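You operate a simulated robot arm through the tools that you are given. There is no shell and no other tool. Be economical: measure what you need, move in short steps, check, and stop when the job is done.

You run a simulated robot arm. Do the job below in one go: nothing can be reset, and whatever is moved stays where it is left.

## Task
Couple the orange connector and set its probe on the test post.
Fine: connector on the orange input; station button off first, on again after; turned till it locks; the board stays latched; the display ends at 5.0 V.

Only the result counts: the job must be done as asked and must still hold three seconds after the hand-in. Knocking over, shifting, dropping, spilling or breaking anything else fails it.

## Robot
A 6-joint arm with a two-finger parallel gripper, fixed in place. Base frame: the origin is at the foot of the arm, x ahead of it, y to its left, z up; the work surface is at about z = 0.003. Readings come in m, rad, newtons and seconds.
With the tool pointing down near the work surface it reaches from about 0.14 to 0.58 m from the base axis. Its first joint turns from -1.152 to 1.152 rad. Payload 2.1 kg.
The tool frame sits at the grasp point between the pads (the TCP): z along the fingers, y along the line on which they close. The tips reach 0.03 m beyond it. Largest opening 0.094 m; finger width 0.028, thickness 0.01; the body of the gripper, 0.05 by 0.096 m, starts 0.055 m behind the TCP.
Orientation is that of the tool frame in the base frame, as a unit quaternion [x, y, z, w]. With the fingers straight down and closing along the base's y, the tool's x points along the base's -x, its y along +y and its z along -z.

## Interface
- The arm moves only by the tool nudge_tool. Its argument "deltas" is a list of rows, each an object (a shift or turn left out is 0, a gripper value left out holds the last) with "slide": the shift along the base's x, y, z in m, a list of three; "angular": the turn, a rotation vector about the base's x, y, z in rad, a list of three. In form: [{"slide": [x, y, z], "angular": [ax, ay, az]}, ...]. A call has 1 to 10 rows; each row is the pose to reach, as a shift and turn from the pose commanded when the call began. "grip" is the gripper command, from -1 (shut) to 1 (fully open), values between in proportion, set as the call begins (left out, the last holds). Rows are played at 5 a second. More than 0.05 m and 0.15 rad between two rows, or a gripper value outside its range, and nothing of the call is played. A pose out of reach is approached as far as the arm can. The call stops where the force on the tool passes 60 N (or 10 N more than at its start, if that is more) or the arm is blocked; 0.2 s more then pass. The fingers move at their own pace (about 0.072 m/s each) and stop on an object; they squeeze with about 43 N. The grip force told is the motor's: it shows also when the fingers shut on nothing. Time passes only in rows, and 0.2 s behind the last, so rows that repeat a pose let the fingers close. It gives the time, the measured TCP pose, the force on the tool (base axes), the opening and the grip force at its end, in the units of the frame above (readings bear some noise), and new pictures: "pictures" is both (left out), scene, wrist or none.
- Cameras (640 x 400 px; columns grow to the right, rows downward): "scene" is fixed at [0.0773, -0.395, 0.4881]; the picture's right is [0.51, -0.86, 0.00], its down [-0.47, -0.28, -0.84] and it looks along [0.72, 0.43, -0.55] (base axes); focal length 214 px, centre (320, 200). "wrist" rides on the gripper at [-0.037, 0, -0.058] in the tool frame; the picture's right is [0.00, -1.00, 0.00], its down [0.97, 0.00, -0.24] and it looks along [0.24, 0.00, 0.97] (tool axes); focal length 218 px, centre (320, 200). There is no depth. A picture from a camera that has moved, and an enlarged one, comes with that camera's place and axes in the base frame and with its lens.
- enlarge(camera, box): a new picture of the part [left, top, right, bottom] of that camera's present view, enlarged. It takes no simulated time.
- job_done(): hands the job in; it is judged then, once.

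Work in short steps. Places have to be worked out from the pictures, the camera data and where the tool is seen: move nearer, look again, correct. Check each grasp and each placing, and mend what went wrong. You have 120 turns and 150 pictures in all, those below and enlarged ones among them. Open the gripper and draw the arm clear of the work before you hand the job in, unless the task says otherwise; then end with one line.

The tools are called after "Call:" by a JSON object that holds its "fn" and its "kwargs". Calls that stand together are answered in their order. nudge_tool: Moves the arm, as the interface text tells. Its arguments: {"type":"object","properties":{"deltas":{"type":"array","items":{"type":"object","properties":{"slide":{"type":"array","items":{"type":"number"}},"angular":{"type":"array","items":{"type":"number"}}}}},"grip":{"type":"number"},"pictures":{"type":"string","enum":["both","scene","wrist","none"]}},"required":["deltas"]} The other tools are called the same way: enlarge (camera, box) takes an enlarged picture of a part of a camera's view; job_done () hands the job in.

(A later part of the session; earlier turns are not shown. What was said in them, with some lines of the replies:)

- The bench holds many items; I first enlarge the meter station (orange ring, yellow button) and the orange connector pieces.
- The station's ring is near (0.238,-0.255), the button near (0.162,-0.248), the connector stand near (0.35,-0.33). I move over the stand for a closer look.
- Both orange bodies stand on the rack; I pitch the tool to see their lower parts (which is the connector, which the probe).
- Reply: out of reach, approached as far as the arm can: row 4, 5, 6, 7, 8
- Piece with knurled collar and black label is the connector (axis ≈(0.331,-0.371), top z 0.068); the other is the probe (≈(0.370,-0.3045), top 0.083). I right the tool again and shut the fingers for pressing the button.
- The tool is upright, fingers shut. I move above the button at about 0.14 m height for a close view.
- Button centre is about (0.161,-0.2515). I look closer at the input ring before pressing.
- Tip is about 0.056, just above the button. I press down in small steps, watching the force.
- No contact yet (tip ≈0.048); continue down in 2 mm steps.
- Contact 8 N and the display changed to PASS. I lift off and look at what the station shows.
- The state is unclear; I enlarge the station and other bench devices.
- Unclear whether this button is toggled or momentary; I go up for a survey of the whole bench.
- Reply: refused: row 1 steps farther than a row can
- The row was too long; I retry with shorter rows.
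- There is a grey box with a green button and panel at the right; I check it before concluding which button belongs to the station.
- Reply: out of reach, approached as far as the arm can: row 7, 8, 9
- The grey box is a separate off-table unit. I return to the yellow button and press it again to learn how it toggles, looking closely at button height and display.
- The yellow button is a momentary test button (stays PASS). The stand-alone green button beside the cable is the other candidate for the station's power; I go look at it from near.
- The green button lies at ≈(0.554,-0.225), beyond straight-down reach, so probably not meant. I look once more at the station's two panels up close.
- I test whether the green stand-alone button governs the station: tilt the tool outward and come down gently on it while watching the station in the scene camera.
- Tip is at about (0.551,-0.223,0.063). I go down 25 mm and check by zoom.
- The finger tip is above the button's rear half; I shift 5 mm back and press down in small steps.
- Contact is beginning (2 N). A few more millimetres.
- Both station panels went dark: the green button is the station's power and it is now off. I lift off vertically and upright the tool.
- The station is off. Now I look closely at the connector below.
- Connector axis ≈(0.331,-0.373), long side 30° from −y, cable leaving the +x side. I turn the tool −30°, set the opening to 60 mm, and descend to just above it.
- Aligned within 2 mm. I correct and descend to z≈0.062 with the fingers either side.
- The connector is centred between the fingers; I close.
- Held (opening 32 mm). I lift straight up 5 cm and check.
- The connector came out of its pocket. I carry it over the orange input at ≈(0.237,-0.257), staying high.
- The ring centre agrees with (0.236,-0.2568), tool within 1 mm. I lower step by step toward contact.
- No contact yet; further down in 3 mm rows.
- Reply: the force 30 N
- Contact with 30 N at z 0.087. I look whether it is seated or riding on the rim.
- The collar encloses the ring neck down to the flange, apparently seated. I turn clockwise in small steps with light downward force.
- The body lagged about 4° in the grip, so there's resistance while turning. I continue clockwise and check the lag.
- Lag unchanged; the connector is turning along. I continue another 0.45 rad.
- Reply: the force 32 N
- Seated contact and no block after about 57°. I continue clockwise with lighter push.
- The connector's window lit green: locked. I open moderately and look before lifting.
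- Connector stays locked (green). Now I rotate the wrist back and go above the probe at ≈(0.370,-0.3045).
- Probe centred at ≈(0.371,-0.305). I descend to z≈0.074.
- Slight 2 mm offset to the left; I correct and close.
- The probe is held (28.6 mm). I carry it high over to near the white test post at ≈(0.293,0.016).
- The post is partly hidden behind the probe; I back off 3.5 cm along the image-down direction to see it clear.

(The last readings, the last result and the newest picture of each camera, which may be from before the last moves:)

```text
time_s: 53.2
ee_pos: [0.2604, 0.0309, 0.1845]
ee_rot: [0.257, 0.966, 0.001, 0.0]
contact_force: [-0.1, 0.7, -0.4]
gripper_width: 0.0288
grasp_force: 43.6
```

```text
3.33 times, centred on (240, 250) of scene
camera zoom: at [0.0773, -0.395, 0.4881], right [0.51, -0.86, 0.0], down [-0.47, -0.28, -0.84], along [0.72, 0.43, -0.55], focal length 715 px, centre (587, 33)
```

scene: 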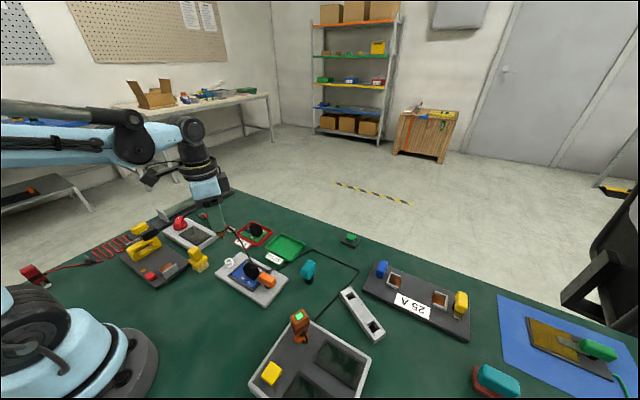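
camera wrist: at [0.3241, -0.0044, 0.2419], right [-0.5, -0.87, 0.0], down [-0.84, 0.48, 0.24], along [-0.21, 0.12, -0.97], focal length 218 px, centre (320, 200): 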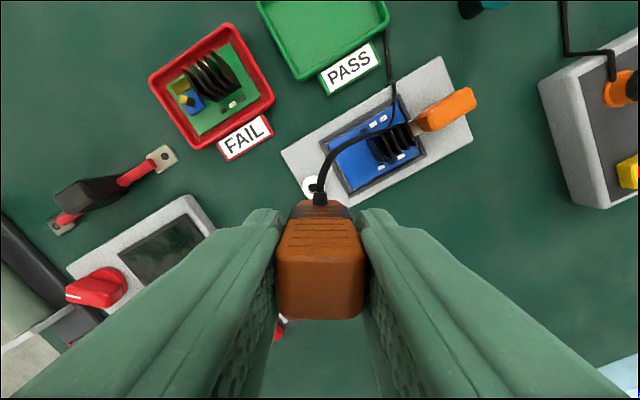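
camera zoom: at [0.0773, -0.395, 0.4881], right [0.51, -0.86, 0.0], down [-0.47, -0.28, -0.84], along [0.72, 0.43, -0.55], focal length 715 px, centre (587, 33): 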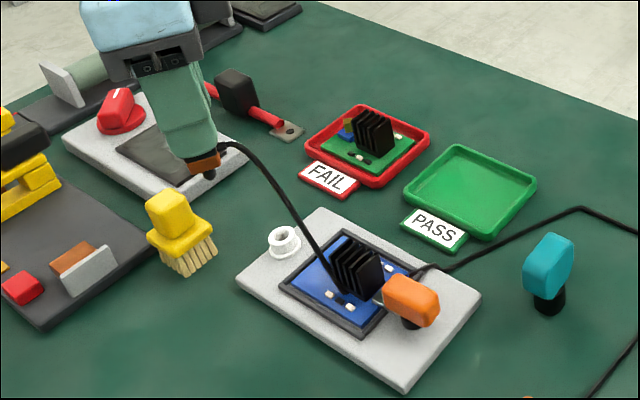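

Post hole is at ≈(0.291,0.0212), top z≈0.031. I move over it and lower to z≈0.12.

Call:
{"fn": "nudge_tool", "kwargs": {"deltas": [{"slide": [0.0306, -0.0097, 0]}, {"slide": [0.0306, -0.0097, -0.03]}, {"slide": [0.0306, -0.0097, -0.06]}, {"slide": [0.0306, -0.0097, -0.06]}], "pictures": "wrist"}}

Call:
{"fn": "enlarge", "kwargs": {"camera": "scene", "box": [190, 210, 290, 310]}}

```text
time_s: 54.2
ee_pos: [0.2933, 0.0202, 0.1232]
ee_rot: [0.257, 0.966, 0.0, -0.001]
contact_force: [-0.4, -0.8, -0.8]
gripper_width: 0.0288
grasp_force: 42.8
camera wrist: at [0.3247, 0.0024, 0.1819], right [-0.5, -0.87, 0.0], down [-0.84, 0.48, 0.24], along [-0.21, 0.12, -0.97], focal length 218 px, centre (320, 200)
```

wrist: 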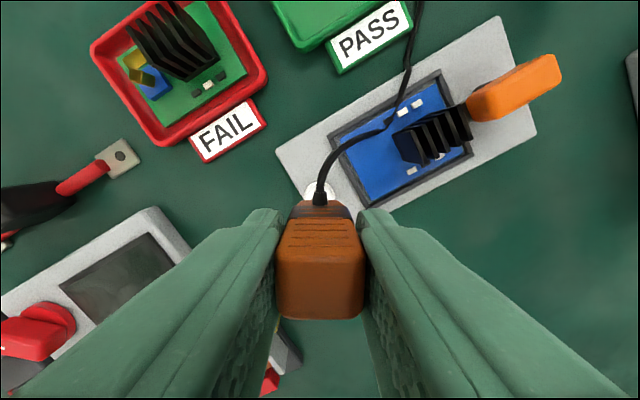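

```text
4.00 times, centred on (240, 260) of scene
camera zoom: at [0.0773, -0.395, 0.4881], right [0.51, -0.86, 0.0], down [-0.47, -0.28, -0.84], along [0.72, 0.43, -0.55], focal length 858 px, centre (640, -40)
```

zoom: 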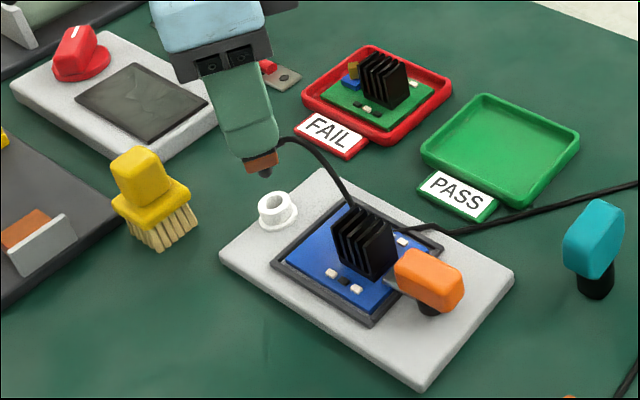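

Call:
{"fn": "enlarge", "kwargs": {"camera": "wrist", "box": [290, 170, 350, 220]}}

```text
8.00 times, centred on (320, 195) of wrist
camera zoom: at [0.3247, 0.0024, 0.1819], right [-0.5, -0.87, 0.0], down [-0.84, 0.48, 0.24], along [-0.21, 0.12, -0.97], focal length 1746 px, centre (320, 240)
```

zoom: 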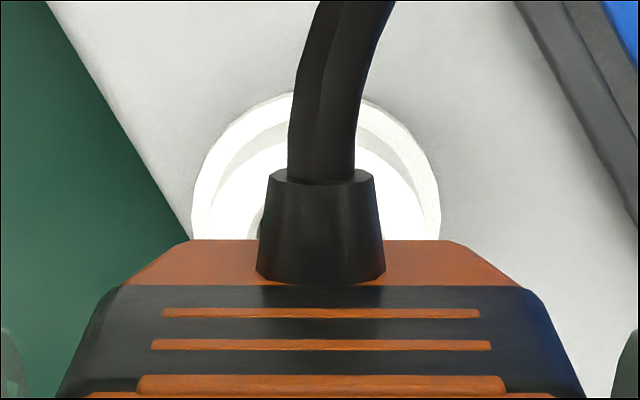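

Post ≈(0.2914,0.0216); I correct −1.4 mm in x and lower to just above the post.

Call:
{"fn": "nudge_tool", "kwargs": {"deltas": [{"slide": [-0.0014, 0.0003, -0.008]}, {"slide": [-0.0014, 0.0003, -0.016]}, {"slide": [-0.0014, 0.0003, -0.022]}, {"slide": [-0.0014, 0.0003, -0.022]}], "pictures": "wrist"}}

Call:
{"fn": "enlarge", "kwargs": {"camera": "scene", "box": [205, 230, 265, 290]}}

```text
time_s: 55.2
ee_pos: [0.2914, 0.0216, 0.1022]
ee_rot: [0.256, 0.967, 0.0, 0.0]
contact_force: [1.2, 0.5, -1.0]
gripper_width: 0.0286
grasp_force: 43.0
camera wrist: at [0.3232, 0.0031, 0.1599], right [-0.5, -0.87, 0.0], down [-0.84, 0.48, 0.24], along [-0.21, 0.12, -0.97], focal length 218 px, centre (320, 200)
```

wrist: 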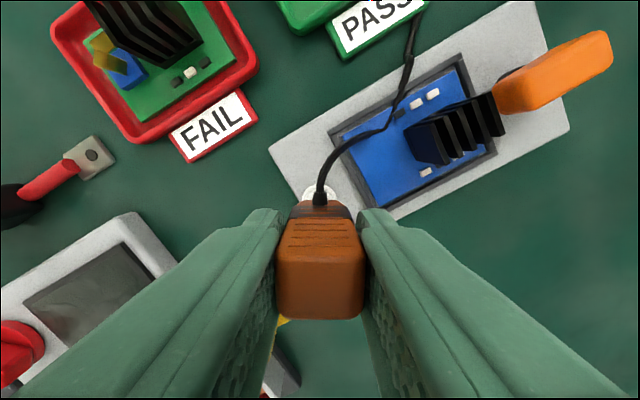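

```text
6.67 times, centred on (235, 260) of scene
camera zoom: at [0.0773, -0.395, 0.4881], right [0.51, -0.86, 0.0], down [-0.47, -0.28, -0.84], along [0.72, 0.43, -0.55], focal length 1430 px, centre (887, -200)
```

zoom: 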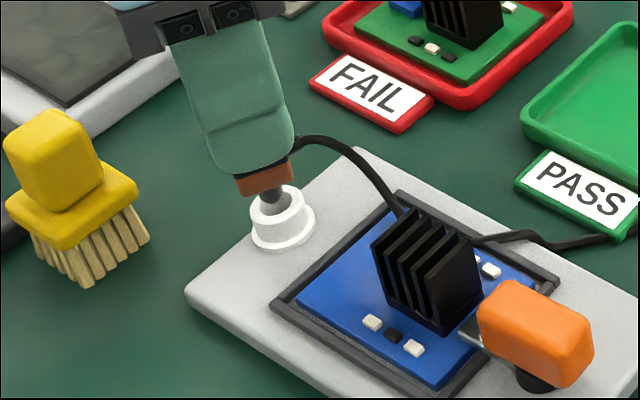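

The tip is right above the hole. I lower in small steps watching force.

Call:
{"fn": "nudge_tool", "kwargs": {"deltas": [{"slide": [0, 0, -0.003]}, {"slide": [0, 0, -0.006]}, {"slide": [0, 0, -0.009]}], "pictures": "none"}}

Call:
{"fn": "enlarge", "kwargs": {"camera": "scene", "box": [215, 240, 255, 280]}}

```text
time_s: 56.0
ee_pos: [0.2915, 0.0205, 0.0928]
ee_rot: [0.256, 0.967, 0.0, 0.0]
contact_force: [0.1, 0.6, -0.4]
gripper_width: 0.0289
grasp_force: 43.0
```

```text
10.00 times, centred on (235, 260) of scene
camera zoom: at [0.0773, -0.395, 0.4881], right [0.51, -0.86, 0.0], down [-0.47, -0.28, -0.84], along [0.72, 0.43, -0.55], focal length 2145 px, centre (1170, -400)
```

zoom: 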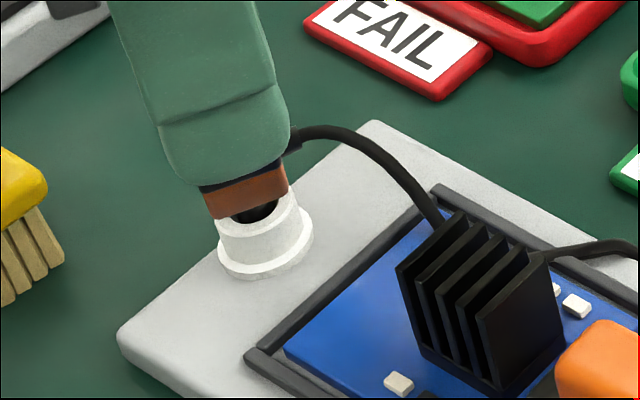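

The tip is entering the hole without force. Continue down.

Call:
{"fn": "nudge_tool", "kwargs": {"deltas": [{"slide": [0, 0, -0.002]}, {"slide": [0, 0, -0.004]}, {"slide": [0, 0, -0.006]}], "pictures": "none"}}

Call:
{"fn": "enlarge", "kwargs": {"camera": "scene", "box": [215, 240, 255, 280]}}

```text
time_s: 56.8
ee_pos: [0.2925, 0.0214, 0.0873]
ee_rot: [0.256, 0.967, 0.0, 0.0]
contact_force: [-0.8, 0.1, -0.4]
gripper_width: 0.0289
grasp_force: 43.2
```

```text
10.00 times, centred on (235, 260) of scene
camera zoom: at [0.0773, -0.395, 0.4881], right [0.51, -0.86, 0.0], down [-0.47, -0.28, -0.84], along [0.72, 0.43, -0.55], focal length 2145 px, centre (1170, -400)
```

zoom: 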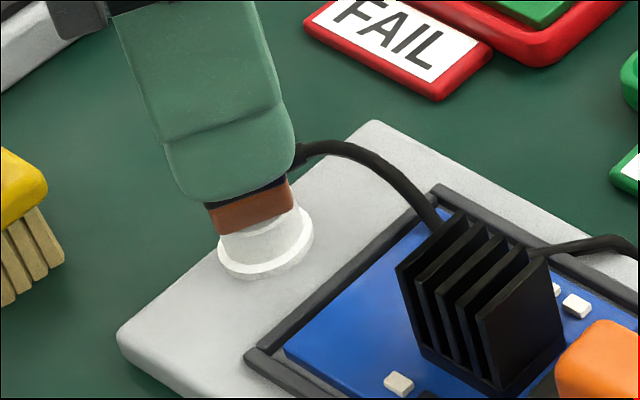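

Call:
{"fn": "nudge_tool", "kwargs": {"deltas": [{"slide": [0, 0, -0.002]}, {"slide": [0, 0, -0.004]}], "pictures": "none"}}

Call:
{"fn": "enlarge", "kwargs": {"camera": "scene", "box": [215, 240, 255, 280]}}

```text
time_s: 57.4
ee_pos: [0.2915, 0.0209, 0.0835]
ee_rot: [0.257, 0.966, 0.0, 0.0]
contact_force: [-2.6, 0.7, 31.5]
gripper_width: 0.0287
grasp_force: 43.0
```

```text
10.00 times, centred on (235, 260) of scene
camera zoom: at [0.0772, -0.395, 0.4881], right [0.51, -0.86, 0.0], down [-0.47, -0.28, -0.84], along [0.72, 0.43, -0.55], focal length 2145 px, centre (1170, -400)
```

zoom: 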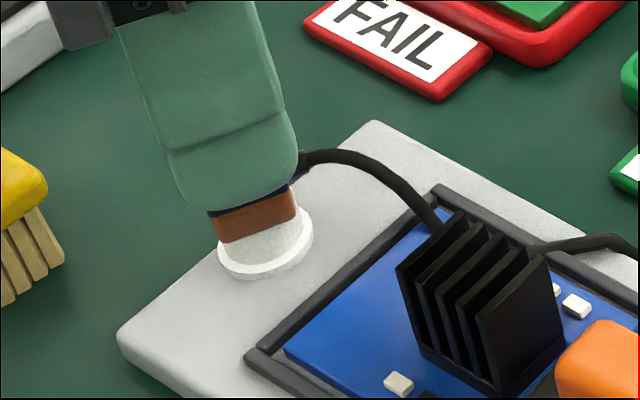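

Seated with 31 N. I relax the push slightly, then open and look.

Call:
{"fn": "nudge_tool", "kwargs": {"deltas": [{"slide": [0, 0, 0.0007]}], "pictures": "none"}}

Call:
{"fn": "nudge_tool", "kwargs": {"deltas": [{"slide": [0, 0, 0]}, {"slide": [0, 0, 0]}, {"slide": [0, 0, 0]}], "grip": 0.15, "pictures": "wrist"}}

Call:
{"fn": "enlarge", "kwargs": {"camera": "scene", "box": [205, 220, 275, 290]}}

```text
time_s: 57.8
ee_pos: [0.2915, 0.0203, 0.084]
ee_rot: [0.257, 0.966, 0.0, 0.0]
contact_force: [-2.3, 2.0, 13.6]
gripper_width: 0.0286
grasp_force: 42.8
```

```text
time_s: 58.6
ee_pos: [0.2924, 0.0217, 0.0832]
ee_rot: [0.256, 0.967, 0.0, 0.0]
contact_force: [-0.1, 0.1, -0.3]
gripper_width: 0.0541
grasp_force: 0.0
camera wrist: at [0.3231, 0.0026, 0.1416], right [-0.5, -0.87, 0.0], down [-0.84, 0.48, 0.24], along [-0.21, 0.12, -0.97], focal length 218 px, centre (320, 200)
```

wrist: 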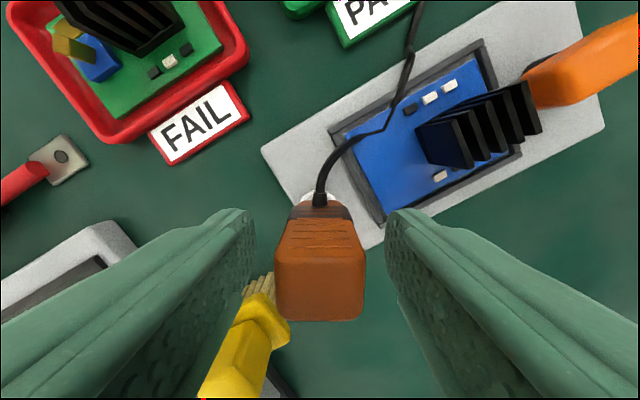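

```text
5.71 times, centred on (240, 255) of scene
camera zoom: at [0.0773, -0.395, 0.4881], right [0.51, -0.86, 0.0], down [-0.47, -0.28, -0.84], along [0.72, 0.43, -0.55], focal length 1226 px, centre (777, -114)
```

zoom: 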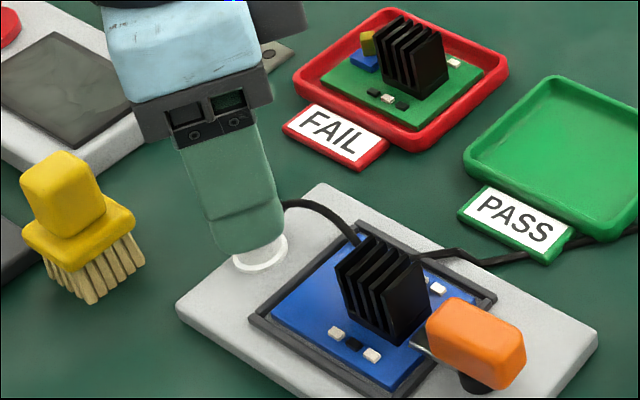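

The probe stands by itself in the post. I lift straight up and check both.

Call:
{"fn": "nudge_tool", "kwargs": {"deltas": [{"slide": [0, 0, 0.02]}, {"slide": [0, 0, 0.05]}, {"slide": [0, 0, 0.09]}, {"slide": [0, 0, 0.13]}, {"slide": [0, 0, 0.13]}]}}

Call:
{"fn": "enlarge", "kwargs": {"camera": "scene", "box": [205, 220, 365, 370]}}

```text
time_s: 59.8
ee_pos: [0.2911, 0.0208, 0.2152]
ee_rot: [0.256, 0.967, 0.001, 0.0]
contact_force: [-0.8, -0.1, 0.9]
gripper_width: 0.0539
grasp_force: 0.2
camera wrist: at [0.3228, 0.0019, 0.2721], right [-0.5, -0.87, 0.0], down [-0.84, 0.48, 0.24], along [-0.21, 0.12, -0.97], focal length 218 px, centre (320, 200)
```

scene: 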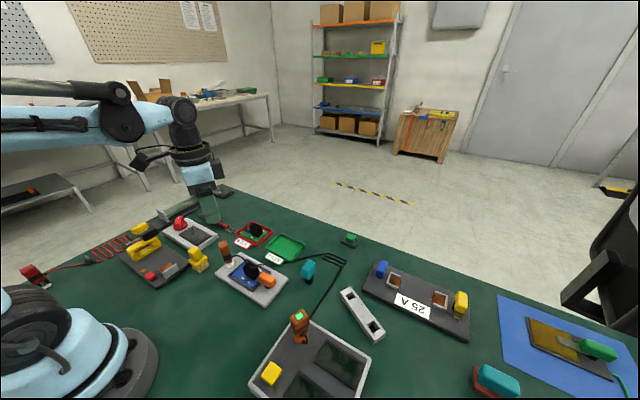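
wrist: 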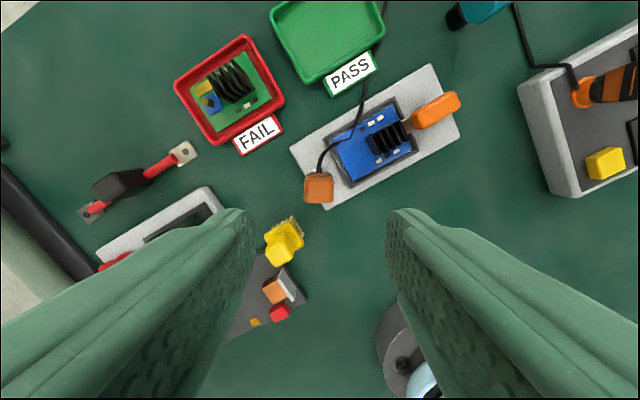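

```text
2.67 times, centred on (285, 295) of scene
camera zoom: at [0.0773, -0.395, 0.4881], right [0.51, -0.86, 0.0], down [-0.47, -0.28, -0.84], along [0.72, 0.43, -0.55], focal length 572 px, centre (413, -53)
```

zoom: 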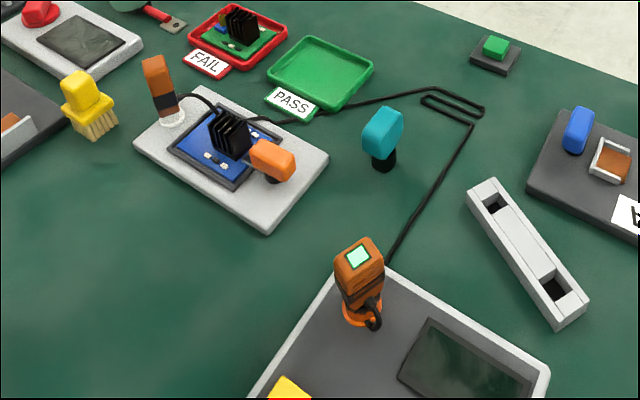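

Probe and connector both in place, window green. Next, close the fingers and go back to the green button: first yaw back and travel high.

Call:
{"fn": "nudge_tool", "kwargs": {"deltas": [{"slide": [0.02, -0.02, 0.01], "angular": [0, 0, 0.13]}, {"slide": [0.05, -0.05, 0.01], "angular": [0, 0, 0.26]}, {"slide": [0.08, -0.08, 0.01], "angular": [0, 0, 0.39]}, {"slide": [0.11, -0.11, 0.01], "angular": [0, 0, 0.52]}, {"slide": [0.14, -0.14, 0.0], "angular": [0, 0, 0.52]}, {"slide": [0.165, -0.17, -0.01], "angular": [0, 0, 0.52]}, {"slide": [0.185, -0.205, -0.02], "angular": [0, 0, 0.52]}, {"slide": [0.205, -0.24, -0.03], "angular": [0, 0, 0.52]}, {"slide": [0.205, -0.245, -0.045], "angular": [0, 0, 0.52]}], "grip": -1, "pictures": "none"}}

```text
time_s: 61.8
ee_pos: [0.4957, -0.2244, 0.1692]
ee_rot: [-0.001, 1.0, 0.0, 0.0]
contact_force: [0.2, 0.1, 0.1]
gripper_width: 0.0
grasp_force: 33.0
```

Same start as before; I tilt and go to above the button's pressing line (TCP (0.5295,-0.224)).

Call:
{"fn": "nudge_tool", "kwargs": {"deltas": [{"slide": [0.0, 0, -0.01], "angular": [0, -0.14, 0]}, {"slide": [0.01, 0, -0.02], "angular": [0, -0.28, 0]}, {"slide": [0.02, 0, -0.03], "angular": [0, -0.42, 0]}, {"slide": [0.03, 0, -0.05], "angular": [0, -0.56, 0]}, {"slide": [0.0335, 0, -0.08], "angular": [0, -0.6, 0]}, {"slide": [0.0335, 0, -0.105], "angular": [0, -0.6, 0]}, {"slide": [0.0335, 0, -0.112], "angular": [0, -0.6, 0]}, {"slide": [0.0335, 0, -0.112], "angular": [0, -0.6, 0]}], "pictures": "none"}}

Call:
{"fn": "enlarge", "kwargs": {"camera": "scene", "box": [310, 200, 390, 260]}}

```text
time_s: 63.6
ee_pos: [0.5301, -0.2242, 0.0575]
ee_rot: [0.0, 0.955, -0.001, 0.296]
contact_force: [0.3, -0.3, -0.5]
gripper_width: 0.0001
grasp_force: 32.8
```

```text
6.67 times, centred on (350, 230) of scene
camera zoom: at [0.0773, -0.395, 0.4881], right [0.51, -0.86, 0.0], down [-0.47, -0.28, -0.84], along [0.72, 0.43, -0.55], focal length 1430 px, centre (120, 0)
```

zoom: 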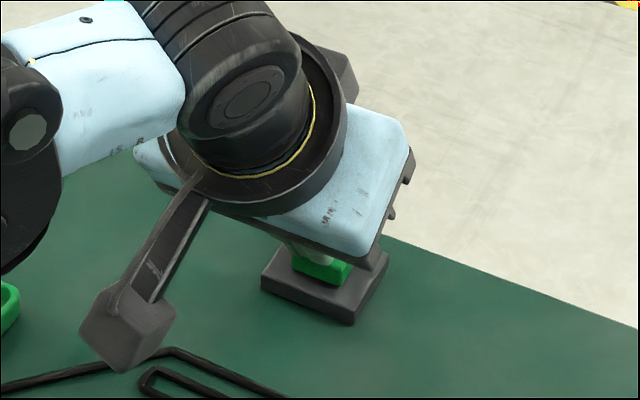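

Call:
{"fn": "nudge_tool", "kwargs": {"deltas": [{"slide": [0, 0, -0.004]}, {"slide": [0, 0, -0.008]}, {"slide": [0, 0, -0.011]}, {"slide": [0, 0, -0.013]}], "pictures": "scene"}}

```text
time_s: 64.6
ee_pos: [0.5308, -0.2238, 0.0444]
ee_rot: [-0.001, 0.955, 0.001, 0.296]
contact_force: [-6.7, 2.4, 19.9]
gripper_width: 0.0
grasp_force: 33.4
```

scene: 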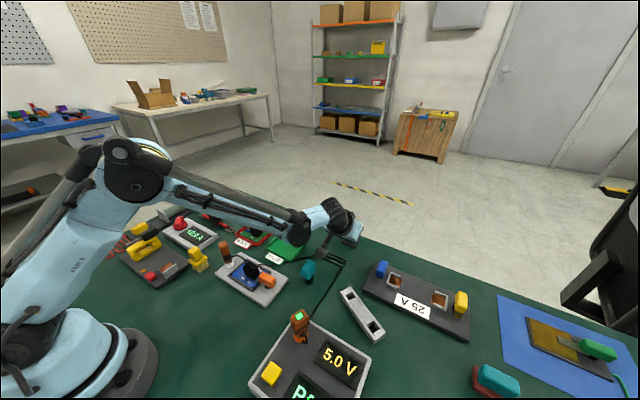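

The station is on and the display reads 5.0 V. I lift off vertically, upright the tool and draw clear.

Call:
{"fn": "nudge_tool", "kwargs": {"deltas": [{"slide": [0, 0, 0.02]}, {"slide": [0, 0, 0.06]}, {"slide": [-0.02, 0, 0.1], "angular": [0, 0.12, 0]}, {"slide": [-0.05, 0.01, 0.13], "angular": [0, 0.26, 0]}, {"slide": [-0.08, 0.02, 0.16], "angular": [0, 0.4, 0]}, {"slide": [-0.11, 0.03, 0.19], "angular": [0, 0.5, 0]}, {"slide": [-0.14, 0.04, 0.22], "angular": [0, 0.6, 0]}, {"slide": [-0.17, 0.06, 0.25], "angular": [0, 0.6, 0]}, {"slide": [-0.2, 0.08, 0.28], "angular": [0, 0.6, 0]}, {"slide": [-0.23, 0.1, 0.3], "angular": [0, 0.6, 0]}], "grip": 1}}

Call:
{"fn": "enlarge", "kwargs": {"camera": "scene", "box": [180, 210, 400, 400]}}

```text
time_s: 66.8
ee_pos: [0.2992, -0.1227, 0.3455]
ee_rot: [-0.001, 1.0, 0.0, -0.001]
contact_force: [-0.1, -0.2, 0.3]
gripper_width: 0.0941
grasp_force: 0.1
camera wrist: at [0.336, -0.1234, 0.402], right [0.0, -1.0, 0.0], down [-0.97, 0.0, 0.24], along [-0.24, 0.0, -0.97], focal length 218 px, centre (320, 200)
```

scene: 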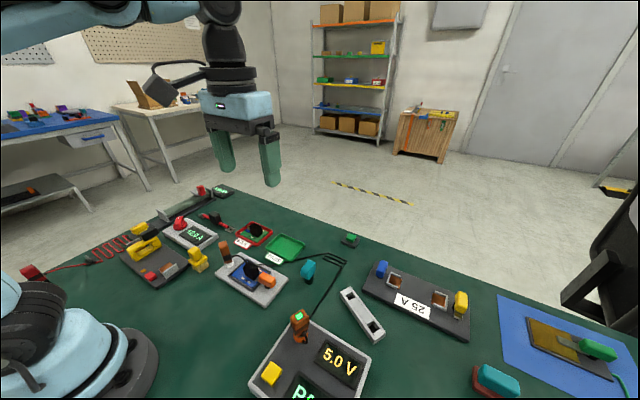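
wrist: 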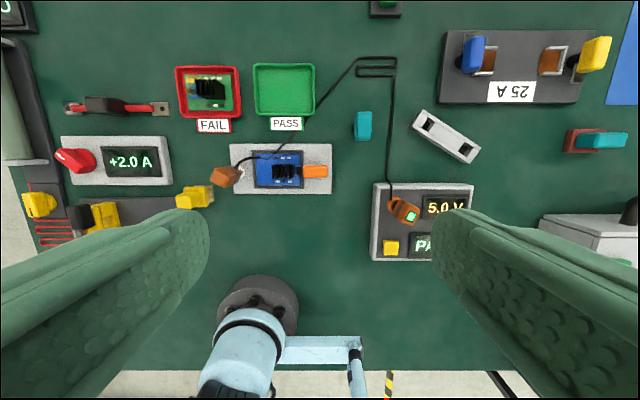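

```text
2.11 times, centred on (290, 305) of scene
camera zoom: at [0.0773, -0.395, 0.4881], right [0.51, -0.86, 0.0], down [-0.47, -0.28, -0.84], along [0.72, 0.43, -0.55], focal length 452 px, centre (383, -21)
```

zoom: 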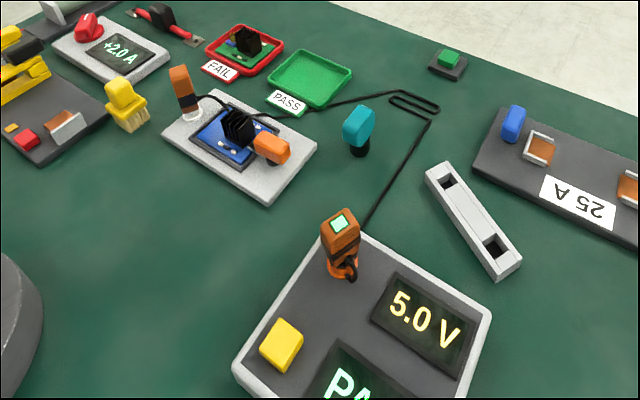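

Display reads 5.0 V, the connector is locked, the probe is on the post, the board is latched and the gripper is open and clear. I hand in.

Call:
{"fn": "job_done", "kwargs": {}}

```text
The job is handed in.
```

The orange connector is locked on the orange input and its probe is on the test post. The station went off before coupling and on again after. The board is still latched and the display reads 5.0 V. Before finding that the green button is the station's power, I pressed the yellow one twice, so the lower display now reads PASS instead of READY.
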